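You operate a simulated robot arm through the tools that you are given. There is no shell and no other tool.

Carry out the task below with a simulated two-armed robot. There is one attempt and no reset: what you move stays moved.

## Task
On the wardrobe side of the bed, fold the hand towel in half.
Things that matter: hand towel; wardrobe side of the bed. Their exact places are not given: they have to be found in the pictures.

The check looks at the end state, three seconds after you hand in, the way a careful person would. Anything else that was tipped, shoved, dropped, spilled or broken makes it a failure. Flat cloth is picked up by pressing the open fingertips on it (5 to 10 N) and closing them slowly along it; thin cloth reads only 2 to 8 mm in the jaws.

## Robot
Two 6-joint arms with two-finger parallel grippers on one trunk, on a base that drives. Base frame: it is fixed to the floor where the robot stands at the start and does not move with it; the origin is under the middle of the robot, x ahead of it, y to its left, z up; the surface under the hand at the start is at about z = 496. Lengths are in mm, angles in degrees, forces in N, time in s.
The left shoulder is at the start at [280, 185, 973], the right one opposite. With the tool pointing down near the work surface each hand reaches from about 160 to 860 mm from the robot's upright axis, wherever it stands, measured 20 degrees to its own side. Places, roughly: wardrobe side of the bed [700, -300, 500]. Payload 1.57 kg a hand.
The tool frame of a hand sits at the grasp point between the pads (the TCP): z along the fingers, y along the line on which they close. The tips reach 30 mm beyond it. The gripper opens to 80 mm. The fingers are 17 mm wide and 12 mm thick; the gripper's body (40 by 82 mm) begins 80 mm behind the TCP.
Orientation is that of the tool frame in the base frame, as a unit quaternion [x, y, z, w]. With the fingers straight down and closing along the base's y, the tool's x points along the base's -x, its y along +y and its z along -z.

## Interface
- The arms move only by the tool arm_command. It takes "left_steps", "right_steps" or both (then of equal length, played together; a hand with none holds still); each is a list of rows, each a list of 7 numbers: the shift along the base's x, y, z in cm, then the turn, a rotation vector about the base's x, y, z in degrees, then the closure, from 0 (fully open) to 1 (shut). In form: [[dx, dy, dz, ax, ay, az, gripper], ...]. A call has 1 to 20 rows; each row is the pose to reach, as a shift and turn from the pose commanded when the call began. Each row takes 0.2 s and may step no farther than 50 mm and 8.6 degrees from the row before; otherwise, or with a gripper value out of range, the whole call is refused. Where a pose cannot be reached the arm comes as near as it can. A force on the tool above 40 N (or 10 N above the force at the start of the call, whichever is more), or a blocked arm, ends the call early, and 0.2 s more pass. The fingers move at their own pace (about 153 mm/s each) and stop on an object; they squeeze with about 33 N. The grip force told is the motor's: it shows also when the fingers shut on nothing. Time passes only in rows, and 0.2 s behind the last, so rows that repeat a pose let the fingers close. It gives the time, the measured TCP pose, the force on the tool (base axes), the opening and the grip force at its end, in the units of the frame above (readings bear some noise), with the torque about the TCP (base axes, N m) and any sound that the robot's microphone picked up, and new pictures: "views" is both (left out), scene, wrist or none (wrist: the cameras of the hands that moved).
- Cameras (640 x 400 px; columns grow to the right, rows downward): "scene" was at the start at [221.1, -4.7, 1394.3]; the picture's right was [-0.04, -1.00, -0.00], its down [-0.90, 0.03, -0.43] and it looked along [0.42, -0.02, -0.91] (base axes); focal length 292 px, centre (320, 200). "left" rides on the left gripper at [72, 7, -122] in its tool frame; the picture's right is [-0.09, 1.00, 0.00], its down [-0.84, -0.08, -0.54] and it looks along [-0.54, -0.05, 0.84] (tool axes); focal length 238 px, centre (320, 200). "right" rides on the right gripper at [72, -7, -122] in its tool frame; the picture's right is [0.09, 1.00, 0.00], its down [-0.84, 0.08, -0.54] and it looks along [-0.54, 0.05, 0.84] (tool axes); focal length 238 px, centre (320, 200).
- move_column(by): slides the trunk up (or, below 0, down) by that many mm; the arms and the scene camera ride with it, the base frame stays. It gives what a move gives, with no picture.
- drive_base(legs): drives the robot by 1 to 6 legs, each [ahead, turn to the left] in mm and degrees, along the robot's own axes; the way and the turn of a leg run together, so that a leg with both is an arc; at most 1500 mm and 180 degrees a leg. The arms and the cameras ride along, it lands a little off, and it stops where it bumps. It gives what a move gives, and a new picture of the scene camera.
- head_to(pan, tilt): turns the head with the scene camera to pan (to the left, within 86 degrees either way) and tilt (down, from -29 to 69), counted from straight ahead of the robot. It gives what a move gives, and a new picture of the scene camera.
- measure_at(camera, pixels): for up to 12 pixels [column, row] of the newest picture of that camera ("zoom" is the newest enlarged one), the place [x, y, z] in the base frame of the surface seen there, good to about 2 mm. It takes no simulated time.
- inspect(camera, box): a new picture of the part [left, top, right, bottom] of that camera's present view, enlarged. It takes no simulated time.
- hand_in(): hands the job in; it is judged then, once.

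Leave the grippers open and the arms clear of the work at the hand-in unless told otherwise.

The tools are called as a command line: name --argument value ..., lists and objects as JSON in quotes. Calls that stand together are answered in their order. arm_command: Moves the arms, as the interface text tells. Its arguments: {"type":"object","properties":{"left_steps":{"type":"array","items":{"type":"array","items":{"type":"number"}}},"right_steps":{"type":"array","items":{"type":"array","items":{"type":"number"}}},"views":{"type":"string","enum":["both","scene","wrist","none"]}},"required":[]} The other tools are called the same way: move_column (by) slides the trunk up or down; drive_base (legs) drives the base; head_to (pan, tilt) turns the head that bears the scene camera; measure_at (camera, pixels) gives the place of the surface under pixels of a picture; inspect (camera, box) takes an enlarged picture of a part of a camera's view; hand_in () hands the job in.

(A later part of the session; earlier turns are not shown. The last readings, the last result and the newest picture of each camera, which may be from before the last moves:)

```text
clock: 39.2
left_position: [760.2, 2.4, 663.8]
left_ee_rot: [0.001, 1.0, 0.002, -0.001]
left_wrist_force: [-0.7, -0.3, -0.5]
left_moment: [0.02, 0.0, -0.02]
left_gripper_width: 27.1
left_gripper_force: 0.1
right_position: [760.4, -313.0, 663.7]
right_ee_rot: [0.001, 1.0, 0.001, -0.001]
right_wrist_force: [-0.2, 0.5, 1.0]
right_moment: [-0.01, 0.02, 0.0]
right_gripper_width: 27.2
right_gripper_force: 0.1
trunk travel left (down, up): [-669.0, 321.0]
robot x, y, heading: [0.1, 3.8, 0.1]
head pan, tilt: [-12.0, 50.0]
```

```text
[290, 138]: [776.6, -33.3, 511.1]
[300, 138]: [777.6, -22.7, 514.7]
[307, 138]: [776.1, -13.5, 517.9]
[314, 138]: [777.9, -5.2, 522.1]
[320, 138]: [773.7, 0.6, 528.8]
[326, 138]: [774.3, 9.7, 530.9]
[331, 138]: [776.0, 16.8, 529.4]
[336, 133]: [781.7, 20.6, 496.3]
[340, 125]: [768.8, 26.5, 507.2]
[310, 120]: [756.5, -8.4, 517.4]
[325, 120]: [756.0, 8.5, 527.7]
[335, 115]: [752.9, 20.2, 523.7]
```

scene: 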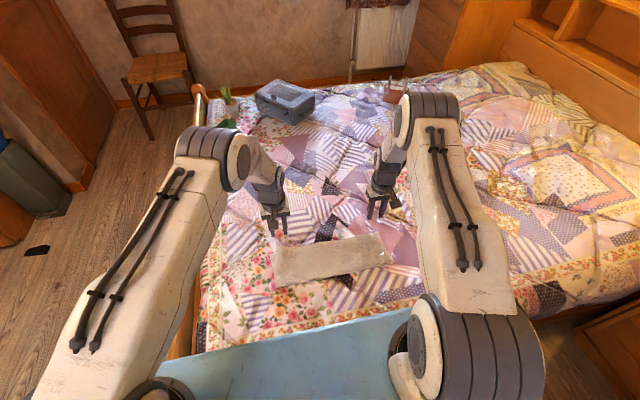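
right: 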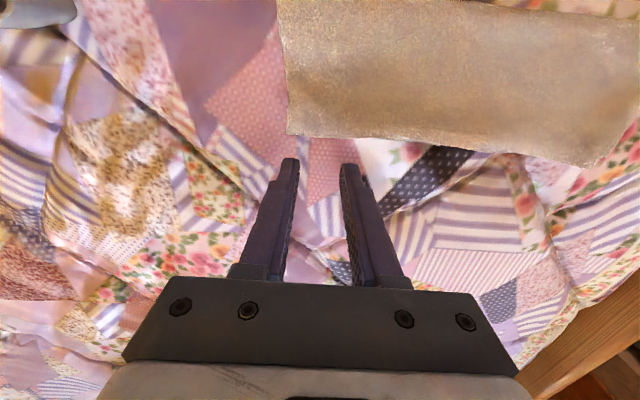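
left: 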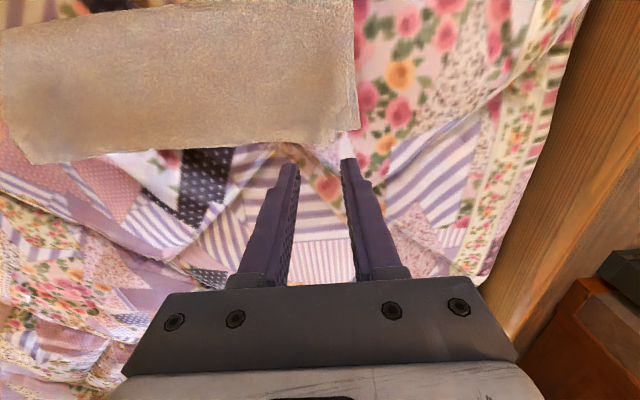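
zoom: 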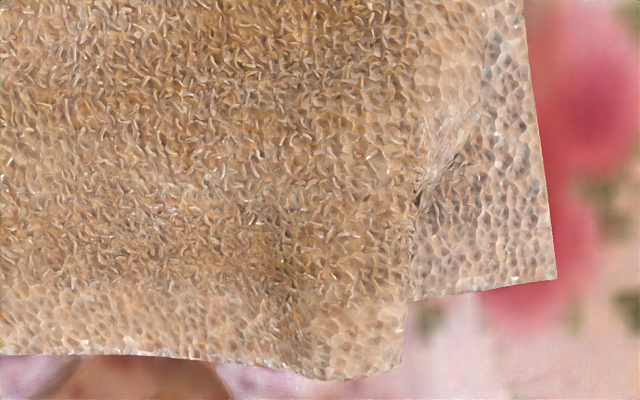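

The corner flap is tucked under: the upper sheet rises to z≈530 at y≈10-18 and then turns back beneath. I'll pinch only the crest of this bump with the left hand, lift it so that the flap hangs free, and lay it outward. The right hand moves up and away first, and the left comes down over the crest at (763, 7).

arm_command --left_steps '[[0, 0.2, -2, 0, 0, 0, 0.5], [0.1, 0.4, -4, 0, 0, 0, 0.45], [0.2, 0.5, -6, 0, 0, 0, 0.45], [0.3, 0.5, -8, 0, 0, 0, 0.45], [0.3, 0.5, -9.5, 0, 0, 0, 0.45], [0.3, 0.5, -10.5, 0, 0, 0, 0.45], [0.3, 0.5, -11.3, 0, 0, 0, 0.45], [0.3, 0.5, -11.3, 0, 0, 0, 0.45]]' --right_steps '[[-1, -0.5, 1, 0, 0, 0, 0.5], [-3, -1, 2, 0, 0, 0, 0.3], [-6, -2, 3, 0, 0, 0, 0], [-9, -3, 3, 0, 0, 0, 0], [-13, -4, 3, 0, 0, 0, 0], [-17, -5, 3, 0, 0, 0, 0], [-20, -6, 3, 0, 0, 0, 0], [-20, -6, 3, 0, 0, 0, 0]]'

inspect --camera "left" --box '[240, 100, 400, 200]'

```text
clock: 41.0
left_position: [765.1, 8.3, 552.2]
left_ee_rot: [0.001, 1.0, 0.002, -0.001]
left_wrist_force: [-0.2, 1.2, 0.5]
left_moment: [0.01, 0.0, 0.01]
left_gripper_width: 44.2
left_gripper_force: 0.0
right_position: [562.5, -373.9, 694.3]
right_ee_rot: [0.0, 1.0, 0.001, -0.001]
right_wrist_force: [0.3, -0.2, 0.2]
right_moment: [-0.04, 0.01, -0.02]
right_gripper_width: 80.0
right_gripper_force: 0.1
trunk travel left (down, up): [-669.0, 321.0]
robot x, y, heading: [-3.5, -0.3, -0.0]
head pan, tilt: [-12.0, 50.0]
```

scene: 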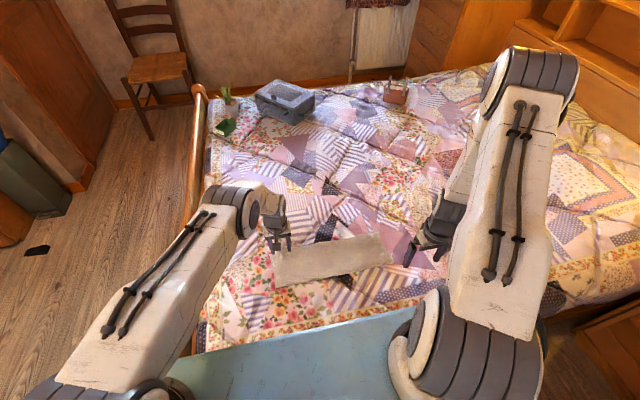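
right: 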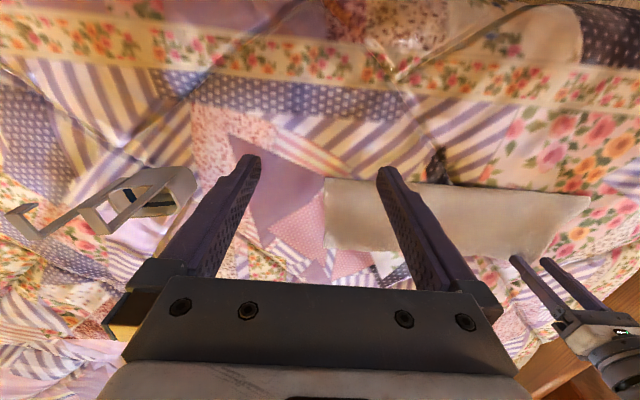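
left: 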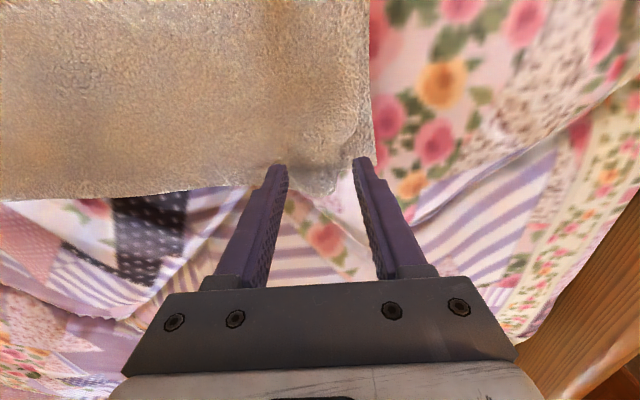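

```text
4.00 times, centred on (320, 150) of left
```

zoom: 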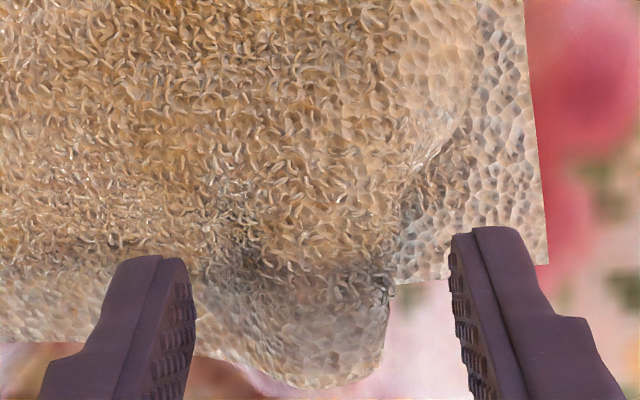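

The bump lies between the open fingers. I lower 2 mm, close slowly and lift 4.5 cm.

arm_command --left_steps '[[0, 0, -0.2, 0, 0, 0, 0.45], [0, 0, -0.2, 0, 0, 0, 0.55], [0, 0, -0.2, 0, 0, 0, 0.65], [0, 0, -0.2, 0, 0, 0, 0.75], [0, 0, -0.2, 0, 0, 0, 0.85], [0, 0, -0.2, 0, 0, 0, 0.95], [0, 0, -0.2, 0, 0, 0, 1], [0, 0, -0.2, 0, 0, 0, 1], [0, 0, 0.5, 0, 0, 0, 1], [0, 0, 1.5, 0, 0, 0, 1], [0, 0, 2.5, 0, 0, 0, 1], [0, 0, 3.5, 0, 0, 0, 1], [0, 0, 4.5, 0, 0, 0, 1], [0, 0, 4.5, 0, 0, 0, 1]]'

inspect --camera "left" --box '[240, 80, 400, 200]'

inspect --camera "scene" --box '[250, 210, 350, 290]'

```text
clock: 44.0
left_position: [765.4, 7.6, 598.3]
left_ee_rot: [0.001, 1.0, 0.001, -0.001]
left_wrist_force: [-0.7, 0.2, -0.4]
left_moment: [0.04, -0.03, 0.0]
left_gripper_width: 4.5
left_gripper_force: 25.0
right_position: [562.7, -375.4, 694.1]
right_ee_rot: [0.001, 1.0, 0.001, -0.001]
right_wrist_force: [-0.1, 0.6, 0.8]
right_moment: [-0.03, 0.01, -0.02]
right_gripper_width: 79.9
right_gripper_force: 0.1
trunk travel left (down, up): [-669.0, 321.0]
robot x, y, heading: [-2.5, 1.3, -0.0]
head pan, tilt: [-12.0, 50.0]
```

scene: 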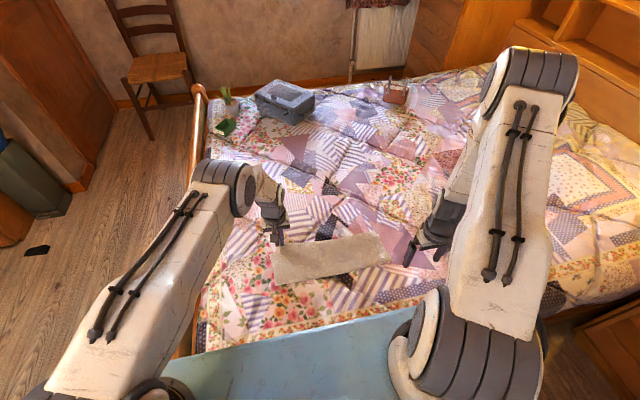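
left: 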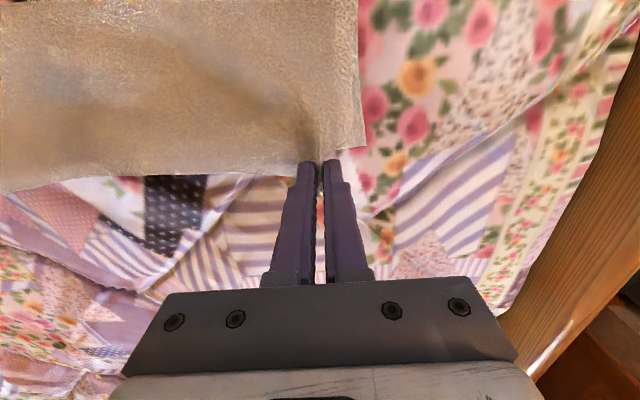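

```text
3.33 times, centred on (320, 140) of left
```

zoom: 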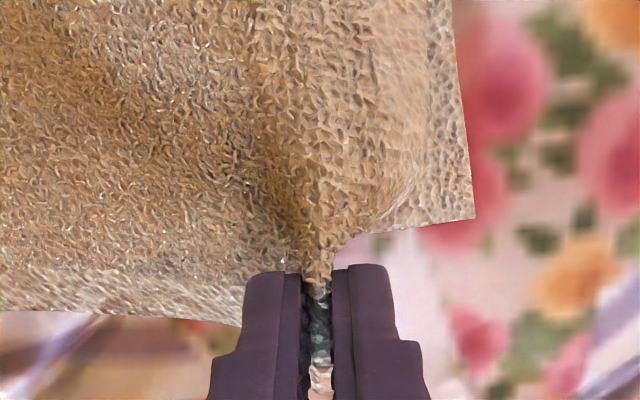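

```text
5.00 times, centred on (300, 250) of scene
```

zoom: 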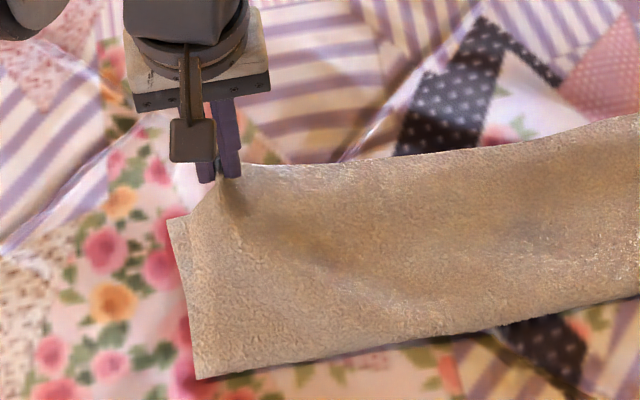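

The crest is held (4.5 mm). I move it outward (+y) while lowering until the flap should touch the lower layer, and look.

arm_command --left_steps '[[0, 0.8, 0, 0, 0, 0, 1], [0, 1.6, -0.5, 0, 0, 0, 1], [0, 2.4, -1.0, 0, 0, 0, 1], [0, 2.8, -1.6, 0, 0, 0, 1], [0, 2.8, -2.2, 0, 0, 0, 1], [0, 2.8, -2.2, 0, 0, 0, 1]]'

inspect --camera "left" --box '[240, 80, 400, 200]'

inspect --camera "right" --box '[480, 160, 640, 300]'

inspect --camera "scene" --box '[250, 210, 350, 290]'

```text
clock: 45.5
left_position: [765.8, 35.6, 576.9]
left_ee_rot: [0.001, 1.0, 0.001, 0.0]
left_wrist_force: [-0.9, -1.5, 0.3]
left_moment: [0.02, 0.0, -0.01]
left_gripper_width: 4.4
left_gripper_force: 24.2
right_position: [561.3, -375.5, 693.6]
right_ee_rot: [0.001, 1.0, 0.0, -0.001]
right_wrist_force: [0.9, 0.0, -0.2]
right_moment: [-0.03, 0.01, 0.01]
right_gripper_width: 80.0
right_gripper_force: 0.2
trunk travel left (down, up): [-669.0, 321.0]
robot x, y, heading: [2.1, 0.3, -0.1]
head pan, tilt: [-12.0, 50.0]
```

scene: 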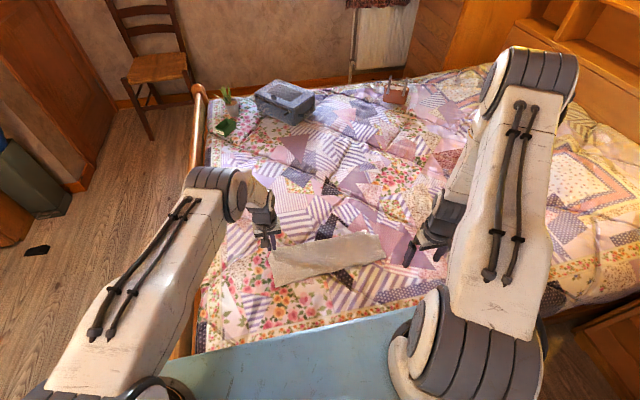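
left: 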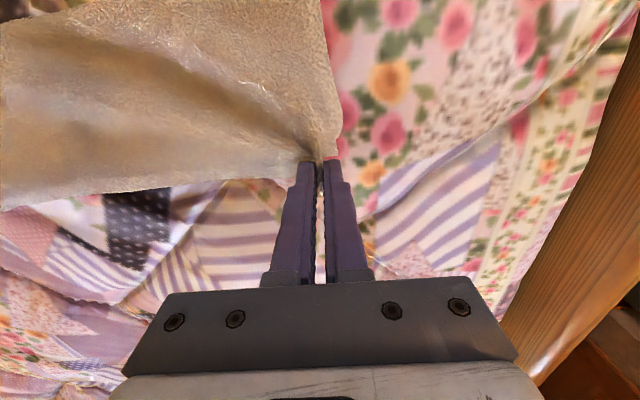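

```text
3.33 times, centred on (320, 140) of left
```

zoom: 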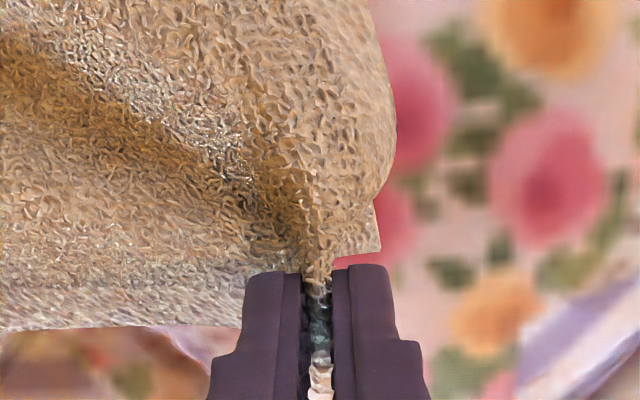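

```text
2.86 times, centred on (560, 230) of right
```

zoom: 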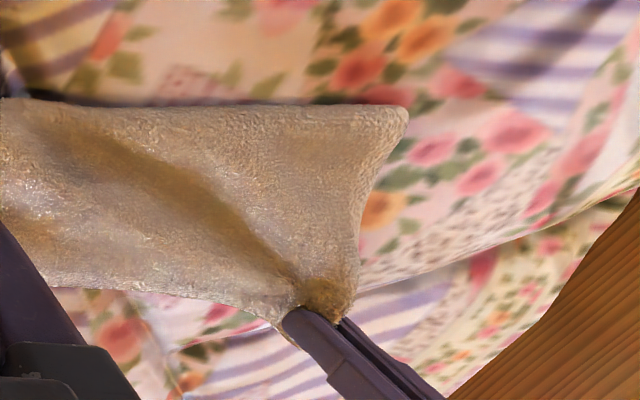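

```text
5.00 times, centred on (300, 250) of scene
```

zoom: 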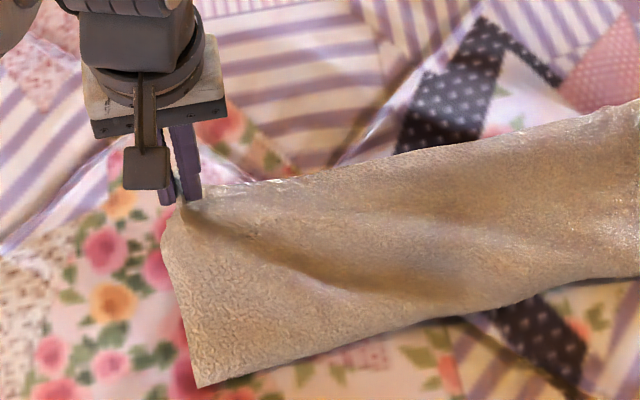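

Now the flap hangs below the crest near y≈36. I lower a little to plant it, then draw the crest back inward while lowering, so that the flap stays outside.

arm_command --left_steps '[[0, 0.3, -0.5, 0, 0, 0, 1], [0, 0.3, -1.0, 0, 0, 0, 1], [0, -0.3, -1.3, 0, 0, 0, 1], [0, -0.9, -1.6, 0, 0, 0, 1], [0, -1.5, -2.0, 0, 0, 0, 1], [0, -2.0, -2.4, 0, 0, 0, 1], [0, -2.4, -2.8, 0, 0, 0, 1], [0, -2.6, -3.0, 0, 0, 0, 1], [0, -2.6, -3.0, 0, 0, 0, 1]]'

inspect --camera "left" --box '[240, 80, 400, 200]'

inspect --camera "right" --box '[480, 160, 640, 300]'

inspect --camera "scene" --box '[250, 210, 350, 290]'

```text
clock: 47.5
left_position: [765.5, 9.4, 546.6]
left_ee_rot: [0.0, 1.0, 0.003, -0.001]
left_wrist_force: [0.3, 0.8, 1.5]
left_moment: [0.08, -0.01, 0.0]
left_gripper_width: 4.9
left_gripper_force: 24.5
right_position: [562.3, -375.7, 693.0]
right_ee_rot: [0.0, 1.0, 0.002, -0.001]
right_wrist_force: [-0.3, 0.8, -0.4]
right_moment: [-0.02, -0.01, 0.01]
right_gripper_width: 79.9
right_gripper_force: 0.0
trunk travel left (down, up): [-669.0, 321.0]
robot x, y, heading: [-0.6, 1.6, -0.1]
head pan, tilt: [-12.0, 50.0]
```

scene: 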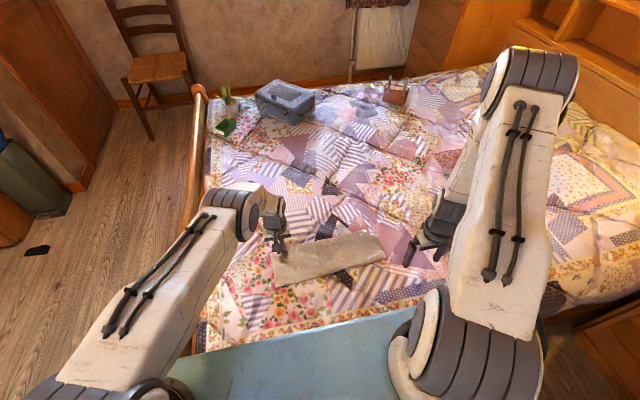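
left: 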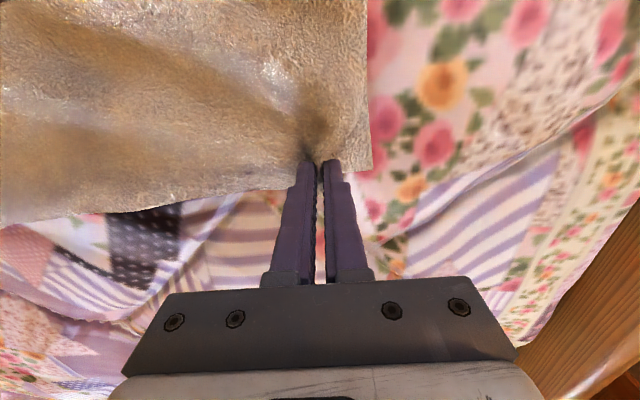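

```text
3.33 times, centred on (320, 140) of left
```

zoom: 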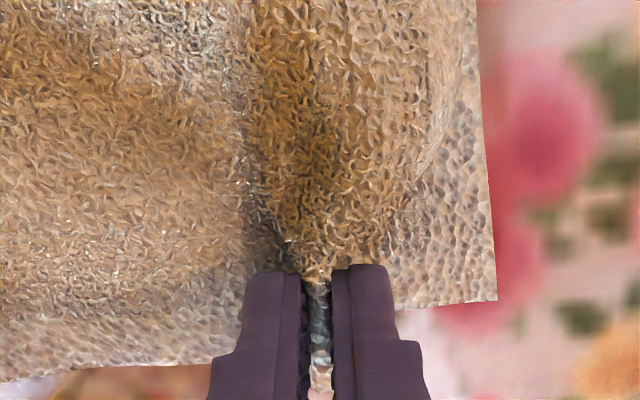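

```text
2.86 times, centred on (560, 230) of right
```

zoom: 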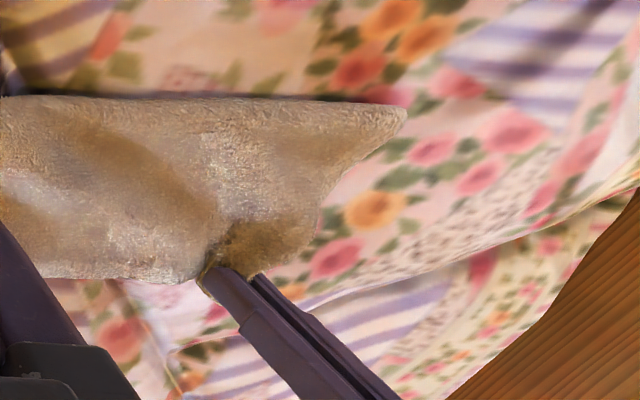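

```text
5.00 times, centred on (300, 250) of scene
```

zoom: 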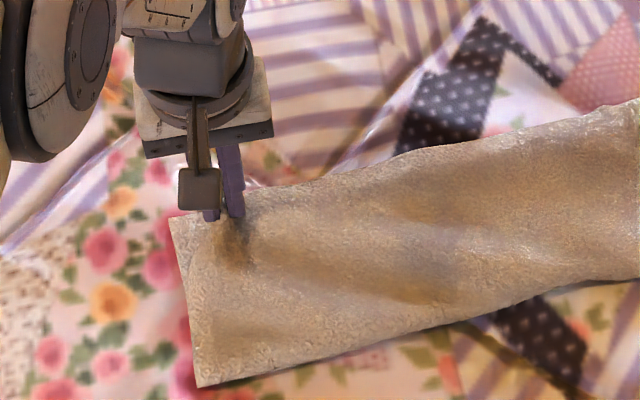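

measure_at --camera "left" --pixels '[[338, 150], [343, 155], [348, 160], [355, 165], [362, 165], [368, 165], [345, 130], [352, 130], [358, 130], [363, 130], [335, 130], [350, 110]]'

inspect --camera "right" --box '[520, 210, 580, 260]'

inspect --camera "left" --box '[320, 100, 390, 175]'

```text
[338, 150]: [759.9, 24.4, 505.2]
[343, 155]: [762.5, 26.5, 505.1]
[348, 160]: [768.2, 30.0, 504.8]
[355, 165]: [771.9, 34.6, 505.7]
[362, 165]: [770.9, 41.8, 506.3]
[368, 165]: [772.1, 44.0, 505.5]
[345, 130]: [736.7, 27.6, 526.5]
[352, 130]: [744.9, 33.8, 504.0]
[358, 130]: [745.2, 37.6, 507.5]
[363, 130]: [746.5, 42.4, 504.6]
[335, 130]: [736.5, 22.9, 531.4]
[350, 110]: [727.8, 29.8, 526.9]
```

```text
8.00 times, centred on (550, 235) of right
```

zoom: 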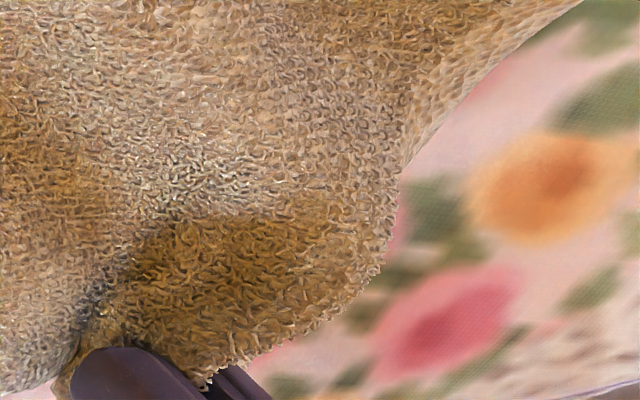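

```text
5.33 times, centred on (355, 138) of left
```

zoom: 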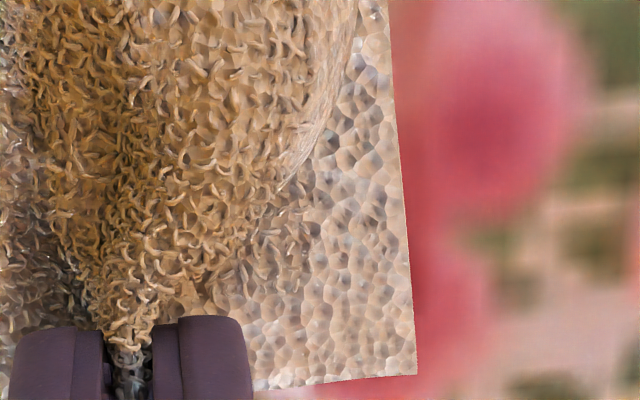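

The flap (about 14 mm) is still tucked under. I'll lift the crest again and take it farther out past the lower layer's edge. Then I bring it inward and down in one quick diagonal move, so the flap trails outside.

arm_command --left_steps '[[0, 0.3, 1.5, 0, 0, 0, 1], [0, 0.6, 3, 0, 0, 0, 1], [0, 1.2, 4, 0, 0, 0, 1], [0, 2.2, 4, 0, 0, 0, 1], [0, 3.2, 3.8, 0, 0, 0, 1], [0, 4.2, 3.4, 0, 0, 0, 1], [0, 4.8, 2.8, 0, 0, 0, 1], [0, 4.8, 2.6, 0, 0, 0, 1], [0, 4.8, 2.6, 0, 0, 0, 1]]'

inspect --camera "right" --box '[480, 160, 640, 300]'

inspect --camera "left" --box '[240, 80, 400, 200]'

```text
clock: 49.5
left_position: [764.5, 58.8, 571.5]
left_ee_rot: [0.001, 1.0, 0.002, -0.001]
left_wrist_force: [0.1, -0.6, 0.3]
left_moment: [0.04, -0.01, 0.02]
left_gripper_width: 4.5
left_gripper_force: 25.1
right_position: [560.9, -374.3, 694.9]
right_ee_rot: [0.0, 1.0, 0.001, -0.001]
right_wrist_force: [0.8, -0.3, -0.2]
right_moment: [0.01, 0.01, 0.0]
right_gripper_width: 80.0
right_gripper_force: 0.1
trunk travel left (down, up): [-669.0, 321.0]
robot x, y, heading: [0.9, -2.3, -0.0]
head pan, tilt: [-12.0, 50.0]
```

scene: 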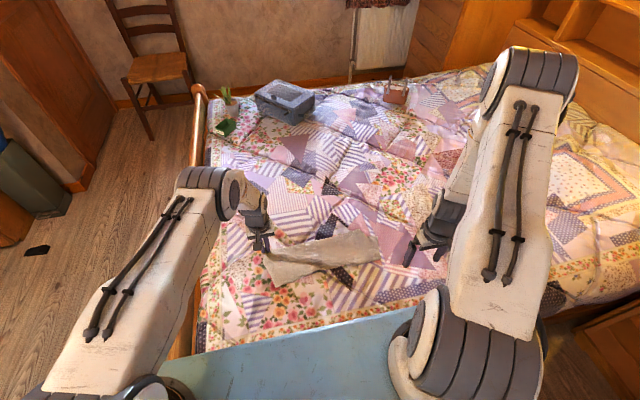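
left: 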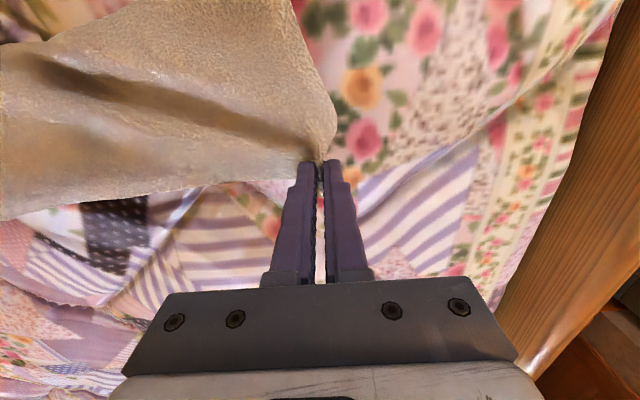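

```text
2.86 times, centred on (560, 230) of right
```

zoom: 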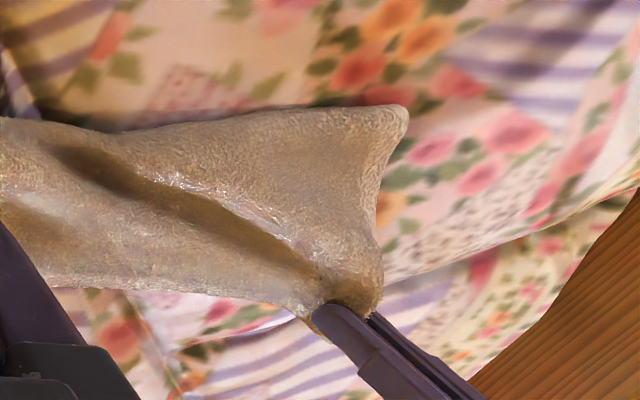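

```text
3.33 times, centred on (320, 140) of left
```

zoom: 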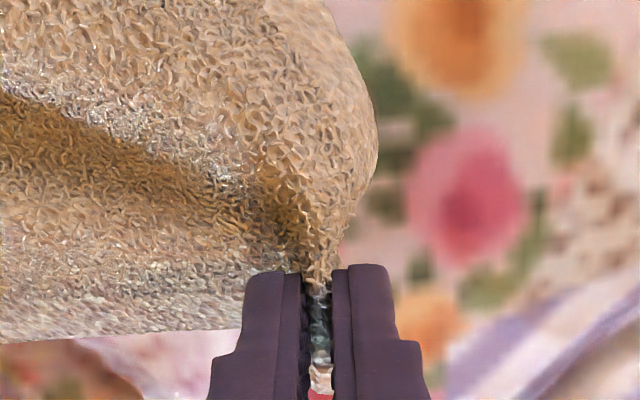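

The crest is now out at y≈59, beyond the lower layer. I do the quick sweep inward and down.

arm_command --left_steps '[[0, 0.2, -1.0, 0, 0, 0, 1], [0, 0.0, -1.3, 0, 0, 0, 1], [0, -4.5, -2.4, 0, 0, 0, 1], [0, -4.5, -2.6, 0, 0, 0, 1], [0, -4.5, -2.6, 0, 0, 0, 1]]'

inspect --camera "right" --box '[480, 160, 640, 300]'

inspect --camera "left" --box '[280, 80, 400, 180]'

```text
clock: 50.6
left_position: [764.2, 13.8, 544.5]
left_ee_rot: [0.001, 1.0, 0.001, -0.001]
left_wrist_force: [-0.3, 1.8, 2.7]
left_moment: [0.07, 0.02, 0.04]
left_gripper_width: 4.5
left_gripper_force: 25.1
right_position: [561.9, -375.4, 694.3]
right_ee_rot: [0.002, 1.0, 0.001, 0.0]
right_wrist_force: [-0.4, -0.5, -0.7]
right_moment: [-0.01, 0.01, -0.02]
right_gripper_width: 80.2
right_gripper_force: 0.0
trunk travel left (down, up): [-669.0, 321.0]
robot x, y, heading: [0.7, 3.3, -0.2]
head pan, tilt: [-12.0, 50.0]
```

scene: 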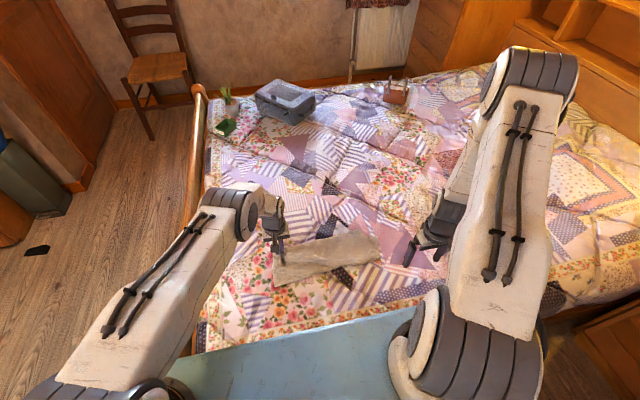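
left: 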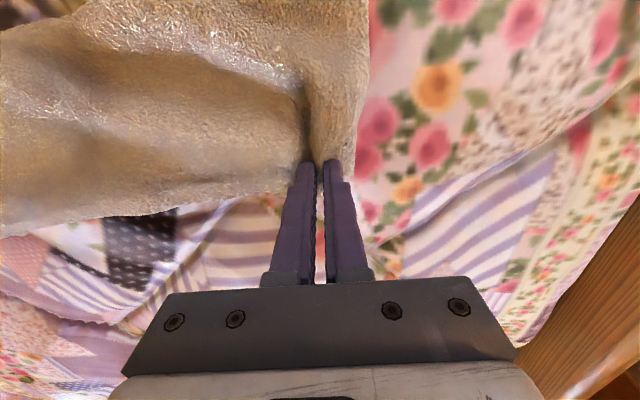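

```text
2.86 times, centred on (560, 230) of right
```

zoom: 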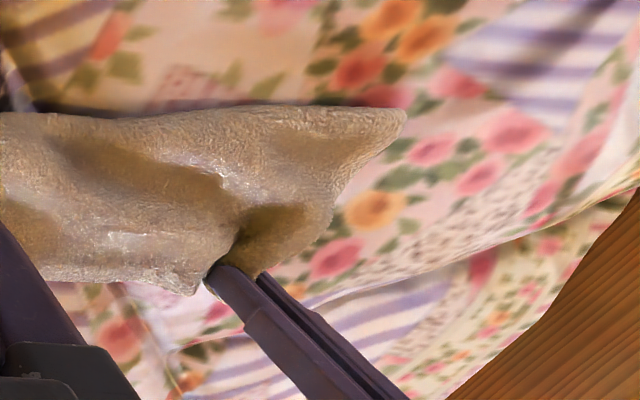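

```text
4.00 times, centred on (340, 130) of left
```

zoom: 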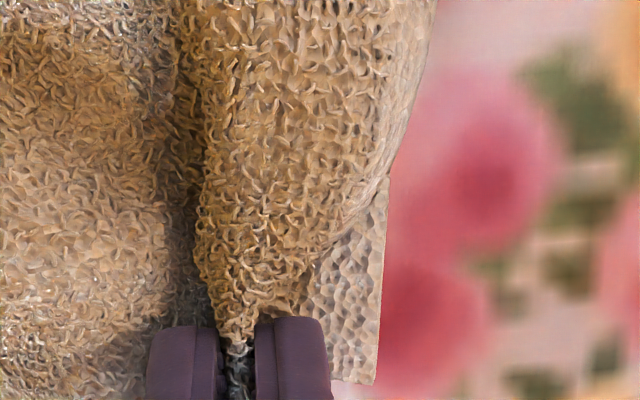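

The tuck persists. I release here, rise, and look at how the corner rests before grasping it again closer to its tip.

arm_command --left_steps '[[0, 0, 0, 0, 0, 0, 0.9], [0, 0, 0, 0, 0, 0, 0.75], [0, 0, 0.2, 0, 0, 0, 0.6], [0, 0, 1.5, 0, 0, 0, 0.6], [0, 0, 4, 0, 0, 0, 0.6], [-1, 0, 8, 0, 0, 0, 0.6], [-3, 1, 11, 0, 0, 0, 0.6], [-5, 1, 13, 0, 0, 0, 0.6], [-5, 1, 13, 0, 0, 0, 0.6]]'

inspect --camera "left" --box '[220, 60, 380, 180]'

inspect --camera "scene" --box '[250, 210, 410, 310]'

inspect --camera "right" --box '[320, 150, 600, 290]'

```text
clock: 52.6
left_position: [714.5, 22.7, 676.1]
left_ee_rot: [0.001, 1.0, 0.002, 0.0]
left_wrist_force: [0.0, 0.7, 0.8]
left_moment: [0.03, 0.01, 0.02]
left_gripper_width: 31.8
left_gripper_force: 0.0
right_position: [562.7, -373.9, 694.1]
right_ee_rot: [0.001, 1.0, 0.001, -0.001]
right_wrist_force: [-0.2, -0.3, 0.5]
right_moment: [-0.02, -0.03, 0.01]
right_gripper_width: 79.6
right_gripper_force: 0.1
trunk travel left (down, up): [-669.0, 321.0]
robot x, y, heading: [3.4, 0.3, -0.1]
head pan, tilt: [-12.0, 50.0]
```

scene: 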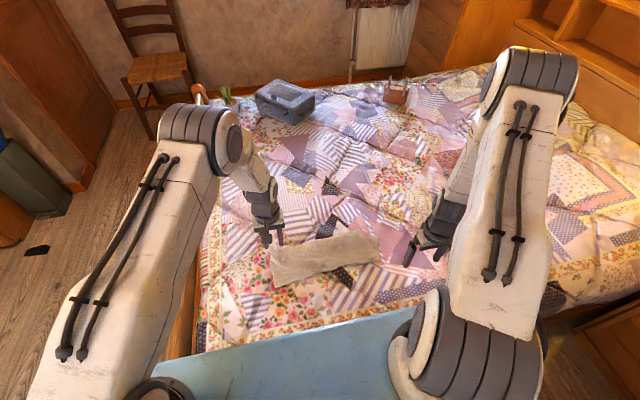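
left: 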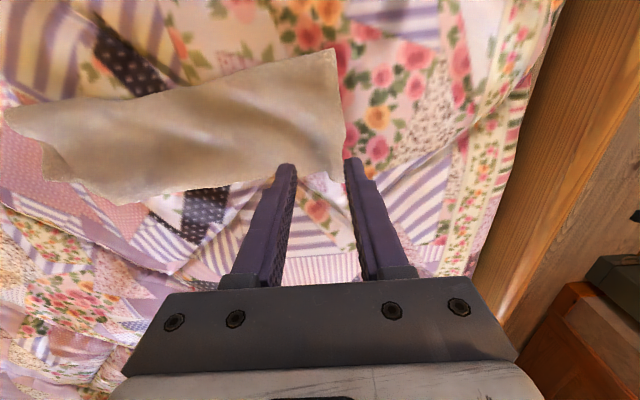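

```text
3.33 times, centred on (300, 120) of left
```

zoom: 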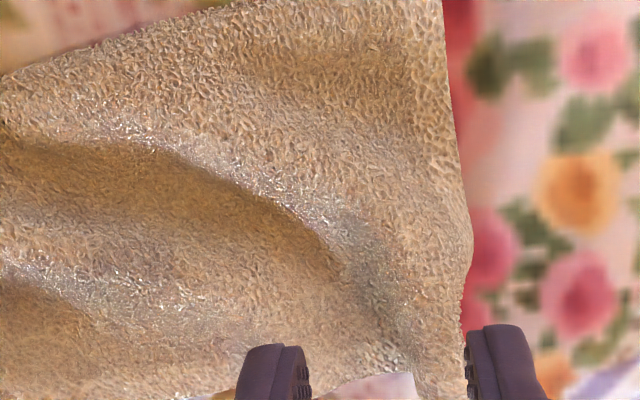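

```text
4.00 times, centred on (330, 260) of scene
```

zoom: 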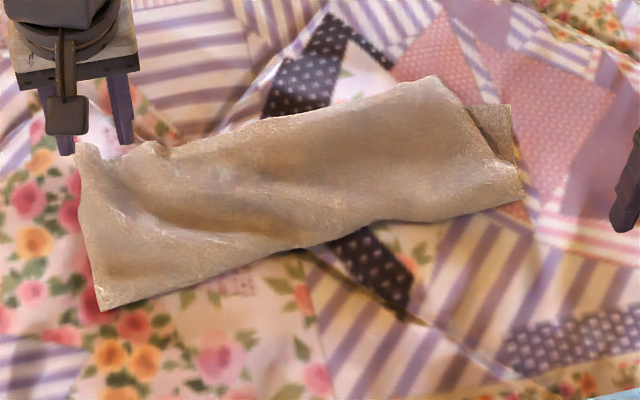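

```text
2.29 times, centred on (460, 220) of right
```

zoom: 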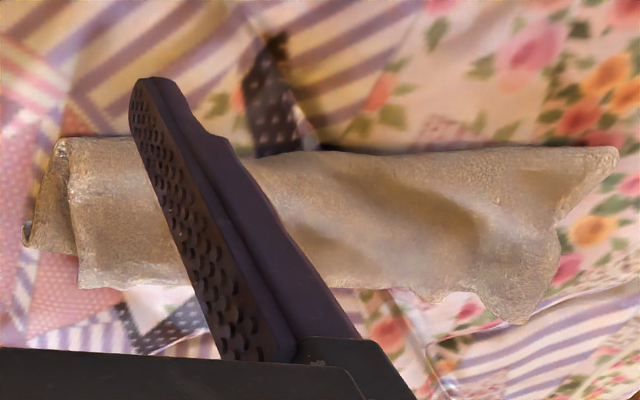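

The upper layer has shifted to the left, so I'll redo the lay properly: grasp the upper layer's two corners closer to their tips with a narrower pinch, hang the towel and lay it again. First I back the left hand away and look at both corners.

arm_command --left_steps '[[-2, 1, 1, 0, 0, 0, 0.65], [-4, 2, 2, 0, 0, 0, 0.65], [-6, 2, 2, 0, 0, 0, 0.65], [-6, 2, 2, 0, 0, 0, 0.65]]' --right_steps '[[3, 0.5, 0, 0, 0, 0, 0.4], [7, 1.5, 0, 0, 0, 0, 0.65], [11, 3, 0, 0, 0, 0, 0.65], [13, 4, 0, 0, 0, 0, 0.65]]'

inspect --camera "left" --box '[200, 80, 400, 220]'

inspect --camera "right" --box '[240, 60, 440, 200]'

inspect --camera "scene" --box '[250, 210, 410, 310]'

```text
clock: 53.6
left_position: [654.0, 43.0, 696.5]
left_ee_rot: [0.0, 1.0, 0.002, 0.0]
left_wrist_force: [-0.6, 0.0, 0.2]
left_moment: [0.0, 0.01, 0.0]
left_gripper_width: 28.0
left_gripper_force: 0.0
right_position: [691.0, -336.4, 693.7]
right_ee_rot: [0.001, 1.0, 0.0, -0.002]
right_wrist_force: [0.5, 0.5, 0.4]
right_moment: [-0.01, 0.03, -0.04]
right_gripper_width: 28.3
right_gripper_force: 0.1
trunk travel left (down, up): [-669.0, 321.0]
robot x, y, heading: [-5.0, 0.7, 0.1]
head pan, tilt: [-12.0, 50.0]
```

scene: 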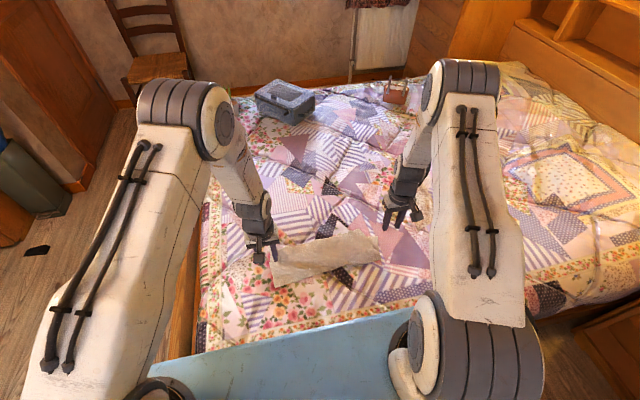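
right: 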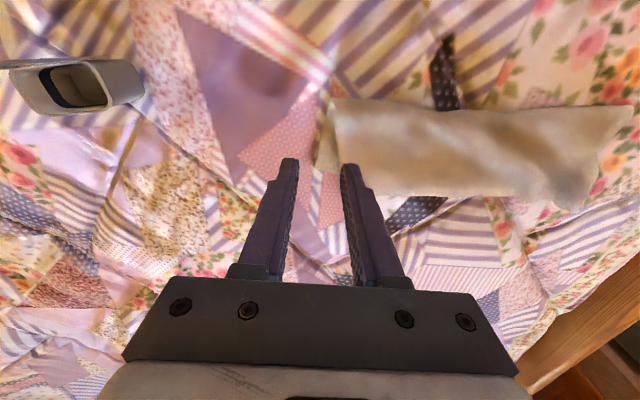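
left: 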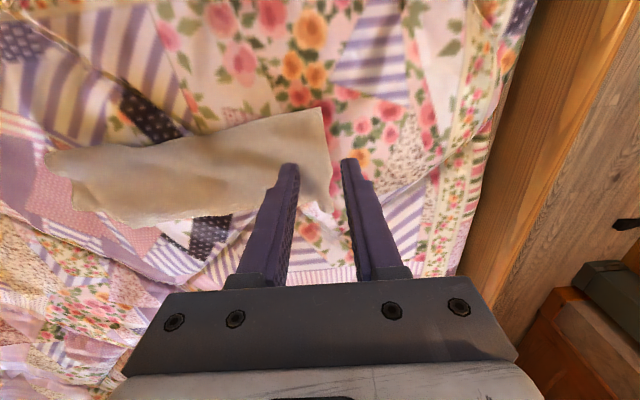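

```text
2.86 times, centred on (300, 150) of left
```

zoom: 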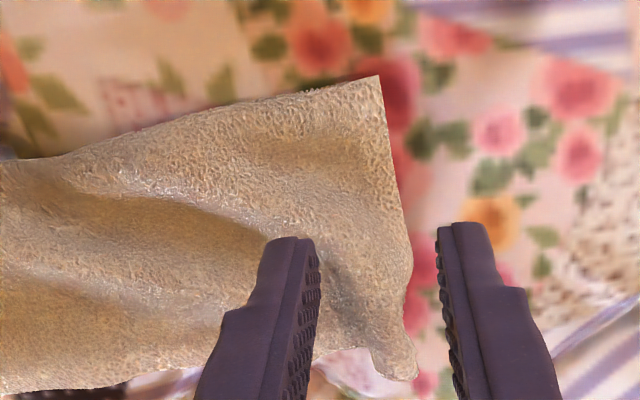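

```text
2.86 times, centred on (340, 130) of right
```

zoom: 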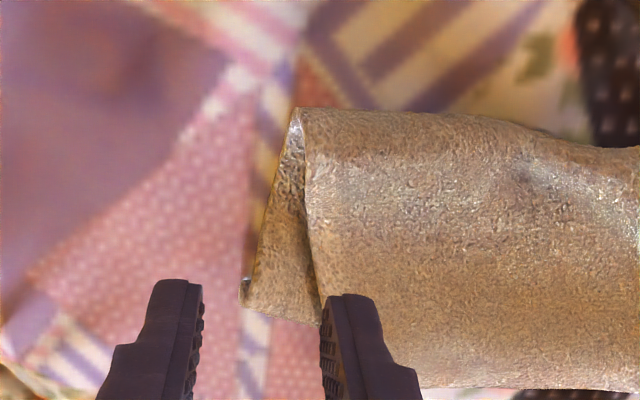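

```text
4.00 times, centred on (330, 260) of scene
```

zoom: 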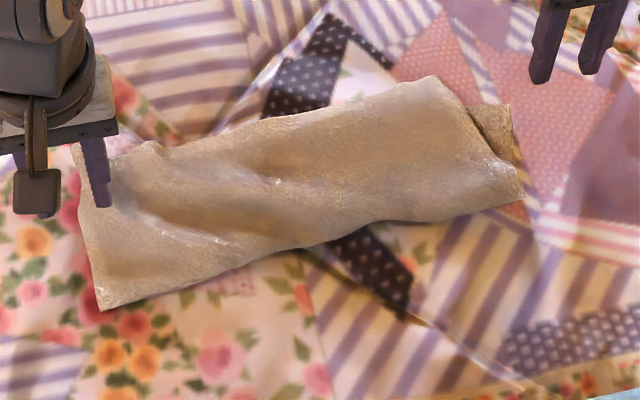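

measure_at --camera "left" --pixels '[[333, 210], [331, 205], [328, 198], [322, 195], [316, 200], [330, 185], [318, 182], [331, 170], [305, 190], [322, 207]]'

measure_at --camera "scene" --pixels '[[359, 231], [362, 240], [372, 238], [375, 248], [377, 258], [350, 234], [340, 245], [320, 240], [300, 243], [288, 247], [271, 250], [277, 260]]'

measure_at --camera "right" --pixels '[[365, 190], [380, 193], [375, 170], [338, 150], [333, 110], [316, 165], [336, 170], [430, 195]]'

```text
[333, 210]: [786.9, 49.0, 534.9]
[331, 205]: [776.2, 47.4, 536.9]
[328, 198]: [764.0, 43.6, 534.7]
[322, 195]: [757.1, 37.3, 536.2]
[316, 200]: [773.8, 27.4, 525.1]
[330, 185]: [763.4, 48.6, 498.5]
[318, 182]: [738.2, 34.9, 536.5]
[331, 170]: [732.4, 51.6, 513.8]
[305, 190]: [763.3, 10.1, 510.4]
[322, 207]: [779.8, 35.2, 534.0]
```

```text
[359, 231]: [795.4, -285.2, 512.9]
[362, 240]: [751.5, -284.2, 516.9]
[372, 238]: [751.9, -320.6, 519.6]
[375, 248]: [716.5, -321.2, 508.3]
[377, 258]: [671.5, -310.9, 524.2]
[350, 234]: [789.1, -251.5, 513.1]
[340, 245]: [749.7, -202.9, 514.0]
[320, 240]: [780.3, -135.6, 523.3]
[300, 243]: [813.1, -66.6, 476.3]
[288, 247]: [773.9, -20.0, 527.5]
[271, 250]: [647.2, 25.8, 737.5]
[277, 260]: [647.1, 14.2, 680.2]
```

```text
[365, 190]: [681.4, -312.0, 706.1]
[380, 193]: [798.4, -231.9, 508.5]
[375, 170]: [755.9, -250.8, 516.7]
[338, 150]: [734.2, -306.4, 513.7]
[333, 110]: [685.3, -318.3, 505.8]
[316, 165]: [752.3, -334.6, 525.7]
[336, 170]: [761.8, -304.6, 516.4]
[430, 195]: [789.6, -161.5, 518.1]
```

To see whether the flap hangs outside or is tucked under, I move the left hand sideways to look at the left end from its outer side.

arm_command --left_steps '[[0, 3, -1, 0, 0, 0, 0.65], [1, 7, -3, 0, 0, 0, 0.65], [2, 11, -5, 0, 0, 0, 0.65], [3, 14, -8, 0, 0, 0, 0.65], [4, 16, -10, 0, 0, 0, 0.65], [4, 17, -12, 0, 0, 0, 0.65], [4, 17, -12, 0, 0, 0, 0.65]]' --views "wrist"

inspect --camera "left" --box '[60, 60, 300, 220]'

```text
clock: 55.2
left_position: [694.7, 212.6, 574.8]
left_ee_rot: [0.0, 1.0, 0.002, 0.0]
left_wrist_force: [0.2, -0.5, 0.5]
left_moment: [-0.01, -0.03, -0.02]
left_gripper_width: 28.1
left_gripper_force: 0.1
right_position: [690.9, -334.5, 694.1]
right_ee_rot: [0.001, 1.0, 0.0, -0.001]
right_wrist_force: [0.0, 0.3, -0.4]
right_moment: [0.03, -0.01, -0.02]
right_gripper_width: 28.0
right_gripper_force: 0.0
trunk travel left (down, up): [-669.0, 321.0]
robot x, y, heading: [2.2, -0.5, -0.1]
head pan, tilt: [-12.0, 50.0]
```

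left: 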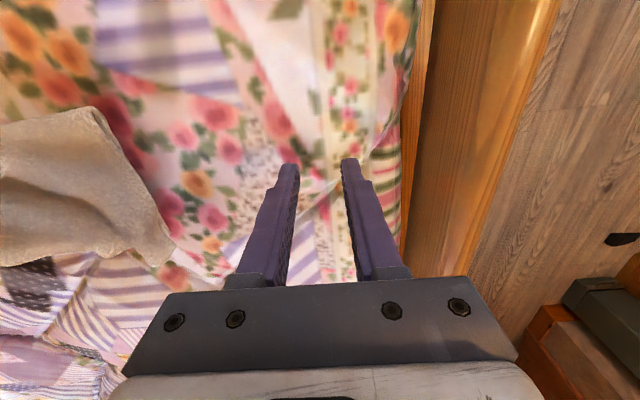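

```text
2.50 times, centred on (180, 140) of left
```

zoom: 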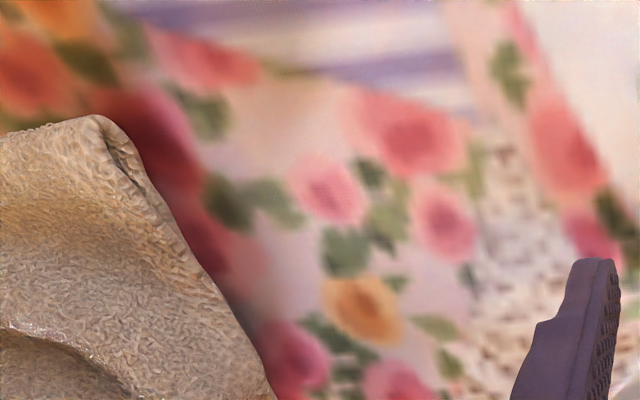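

inspect --camera "left" --box '[80, 160, 240, 280]'

measure_at --camera "left" --pixels '[[172, 240], [168, 250], [158, 262], [150, 250], [140, 240], [130, 255], [160, 225], [150, 200], [120, 150], [95, 110], [60, 250], [160, 235]]'

```text
3.33 times, centred on (160, 220) of left
```

zoom: 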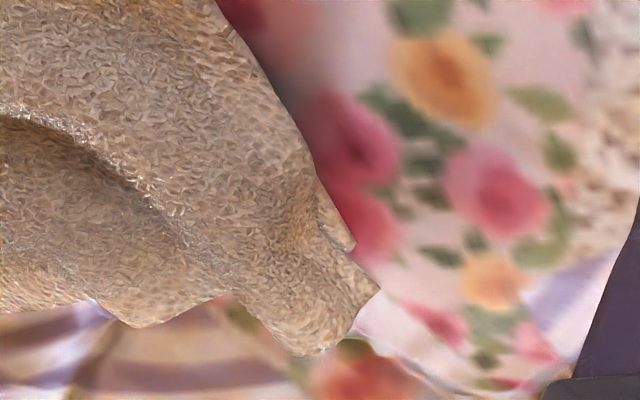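

```text
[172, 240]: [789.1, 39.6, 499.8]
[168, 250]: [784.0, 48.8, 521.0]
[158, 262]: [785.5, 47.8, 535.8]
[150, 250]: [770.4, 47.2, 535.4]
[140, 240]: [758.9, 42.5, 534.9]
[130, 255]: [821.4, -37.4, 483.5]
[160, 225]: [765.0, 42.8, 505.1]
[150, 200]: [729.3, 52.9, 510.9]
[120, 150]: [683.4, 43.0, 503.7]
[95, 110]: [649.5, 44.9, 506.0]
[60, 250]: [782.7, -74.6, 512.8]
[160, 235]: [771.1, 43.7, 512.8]
```

Good news: the flap hangs outside the crest (corner at about (786, 49, 518)), so it isn't tucked; the upper layer is just shifted left. I can pinch this crest for a grasp close to the corner. I move the left hand over it and the right hand to view the right corner.

arm_command --left_steps '[[1, -1, 3, 0, 0, 0, 0.65], [3, -4, 5, 0, 0, 0, 0.65], [5, -8, 5, 0, 0, 0, 0.65], [6.5, -12, 5, 0, 0, 0, 0.65], [7.7, -15, 4, 0, 0, 0, 0.65], [7.7, -16.5, 2, 0, 0, 0, 0.65], [7.7, -16.5, 2, 0, 0, 0, 0.65]]' --right_steps '[[1, 0.5, -0.5, 0, 0, 0, 0.65], [3, 1, -1, 0, 0, 0, 0.65], [5, 2, -2, 0, 0, 0, 0.65], [6.5, 3, -3, 0, 0, 0, 0.65], [8, 4, -4, 0, 0, 0, 0.65], [8, 5, -5, 0, 0, 0, 0.65], [8, 5, -5, 0, 0, 0, 0.65]]' --views "wrist"

inspect --camera "left" --box '[240, 80, 400, 200]'

inspect --camera "right" --box '[240, 80, 400, 200]'

```text
clock: 56.9
left_position: [773.5, 47.3, 597.7]
left_ee_rot: [0.001, 1.0, 0.001, -0.001]
left_wrist_force: [0.0, -0.4, -0.1]
left_moment: [-0.02, -0.01, -0.01]
left_gripper_width: 27.9
left_gripper_force: 0.1
right_position: [769.9, -283.9, 644.5]
right_ee_rot: [0.002, 1.0, -0.001, 0.0]
right_wrist_force: [0.1, -0.1, -0.8]
right_moment: [0.01, -0.01, 0.01]
right_gripper_width: 27.8
right_gripper_force: 0.1
trunk travel left (down, up): [-669.0, 321.0]
robot x, y, heading: [-1.6, 2.0, 0.2]
head pan, tilt: [-12.0, 50.0]
```

right: 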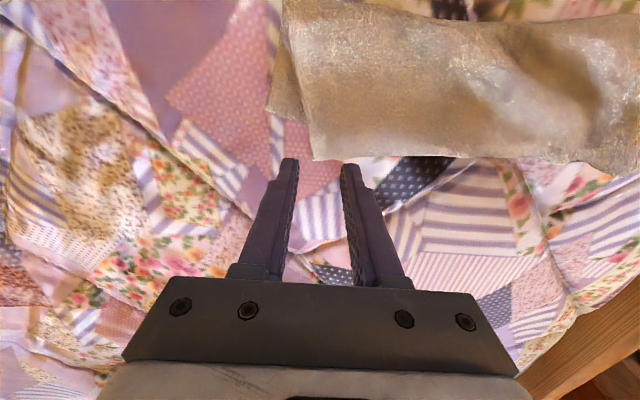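
left: 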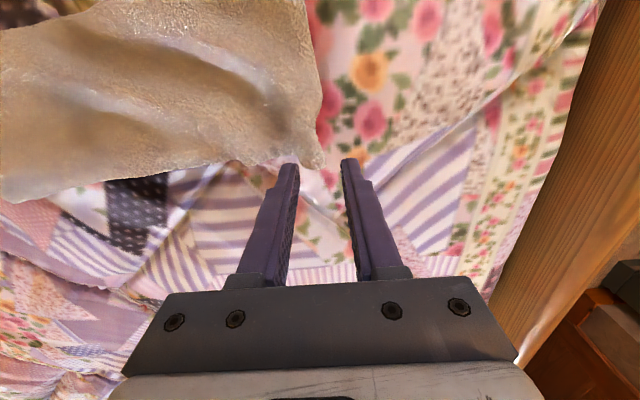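

```text
3.33 times, centred on (320, 140) of left
```

zoom: 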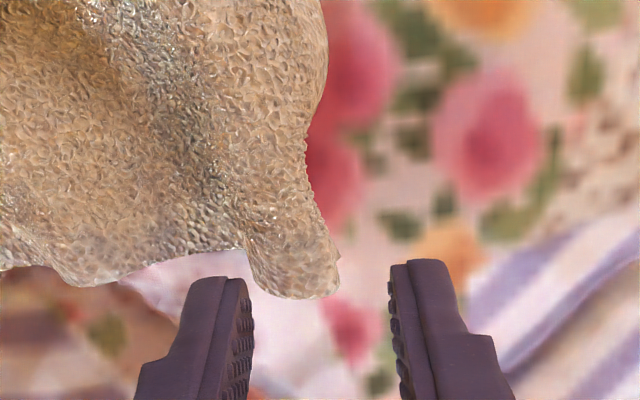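

```text
3.33 times, centred on (320, 140) of right
```

zoom: 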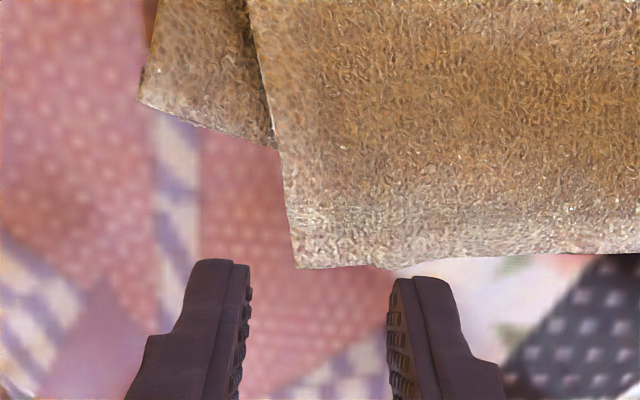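

measure_at --camera "right" --pixels '[[315, 158], [330, 157], [350, 156], [380, 156], [310, 140], [312, 150]]'

measure_at --camera "left" --pixels '[[311, 164], [320, 164], [302, 160], [314, 155], [308, 150], [304, 140], [296, 155], [318, 150], [324, 160]]'

```text
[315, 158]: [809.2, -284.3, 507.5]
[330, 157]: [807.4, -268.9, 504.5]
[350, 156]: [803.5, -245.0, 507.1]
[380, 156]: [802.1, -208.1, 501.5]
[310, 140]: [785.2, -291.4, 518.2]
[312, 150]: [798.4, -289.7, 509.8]
```

```text
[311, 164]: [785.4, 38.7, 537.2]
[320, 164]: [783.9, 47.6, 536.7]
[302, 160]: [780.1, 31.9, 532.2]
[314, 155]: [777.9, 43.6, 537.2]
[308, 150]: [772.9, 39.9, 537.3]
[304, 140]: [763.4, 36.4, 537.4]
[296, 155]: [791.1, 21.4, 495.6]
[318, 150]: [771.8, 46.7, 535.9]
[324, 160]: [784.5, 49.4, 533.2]
```

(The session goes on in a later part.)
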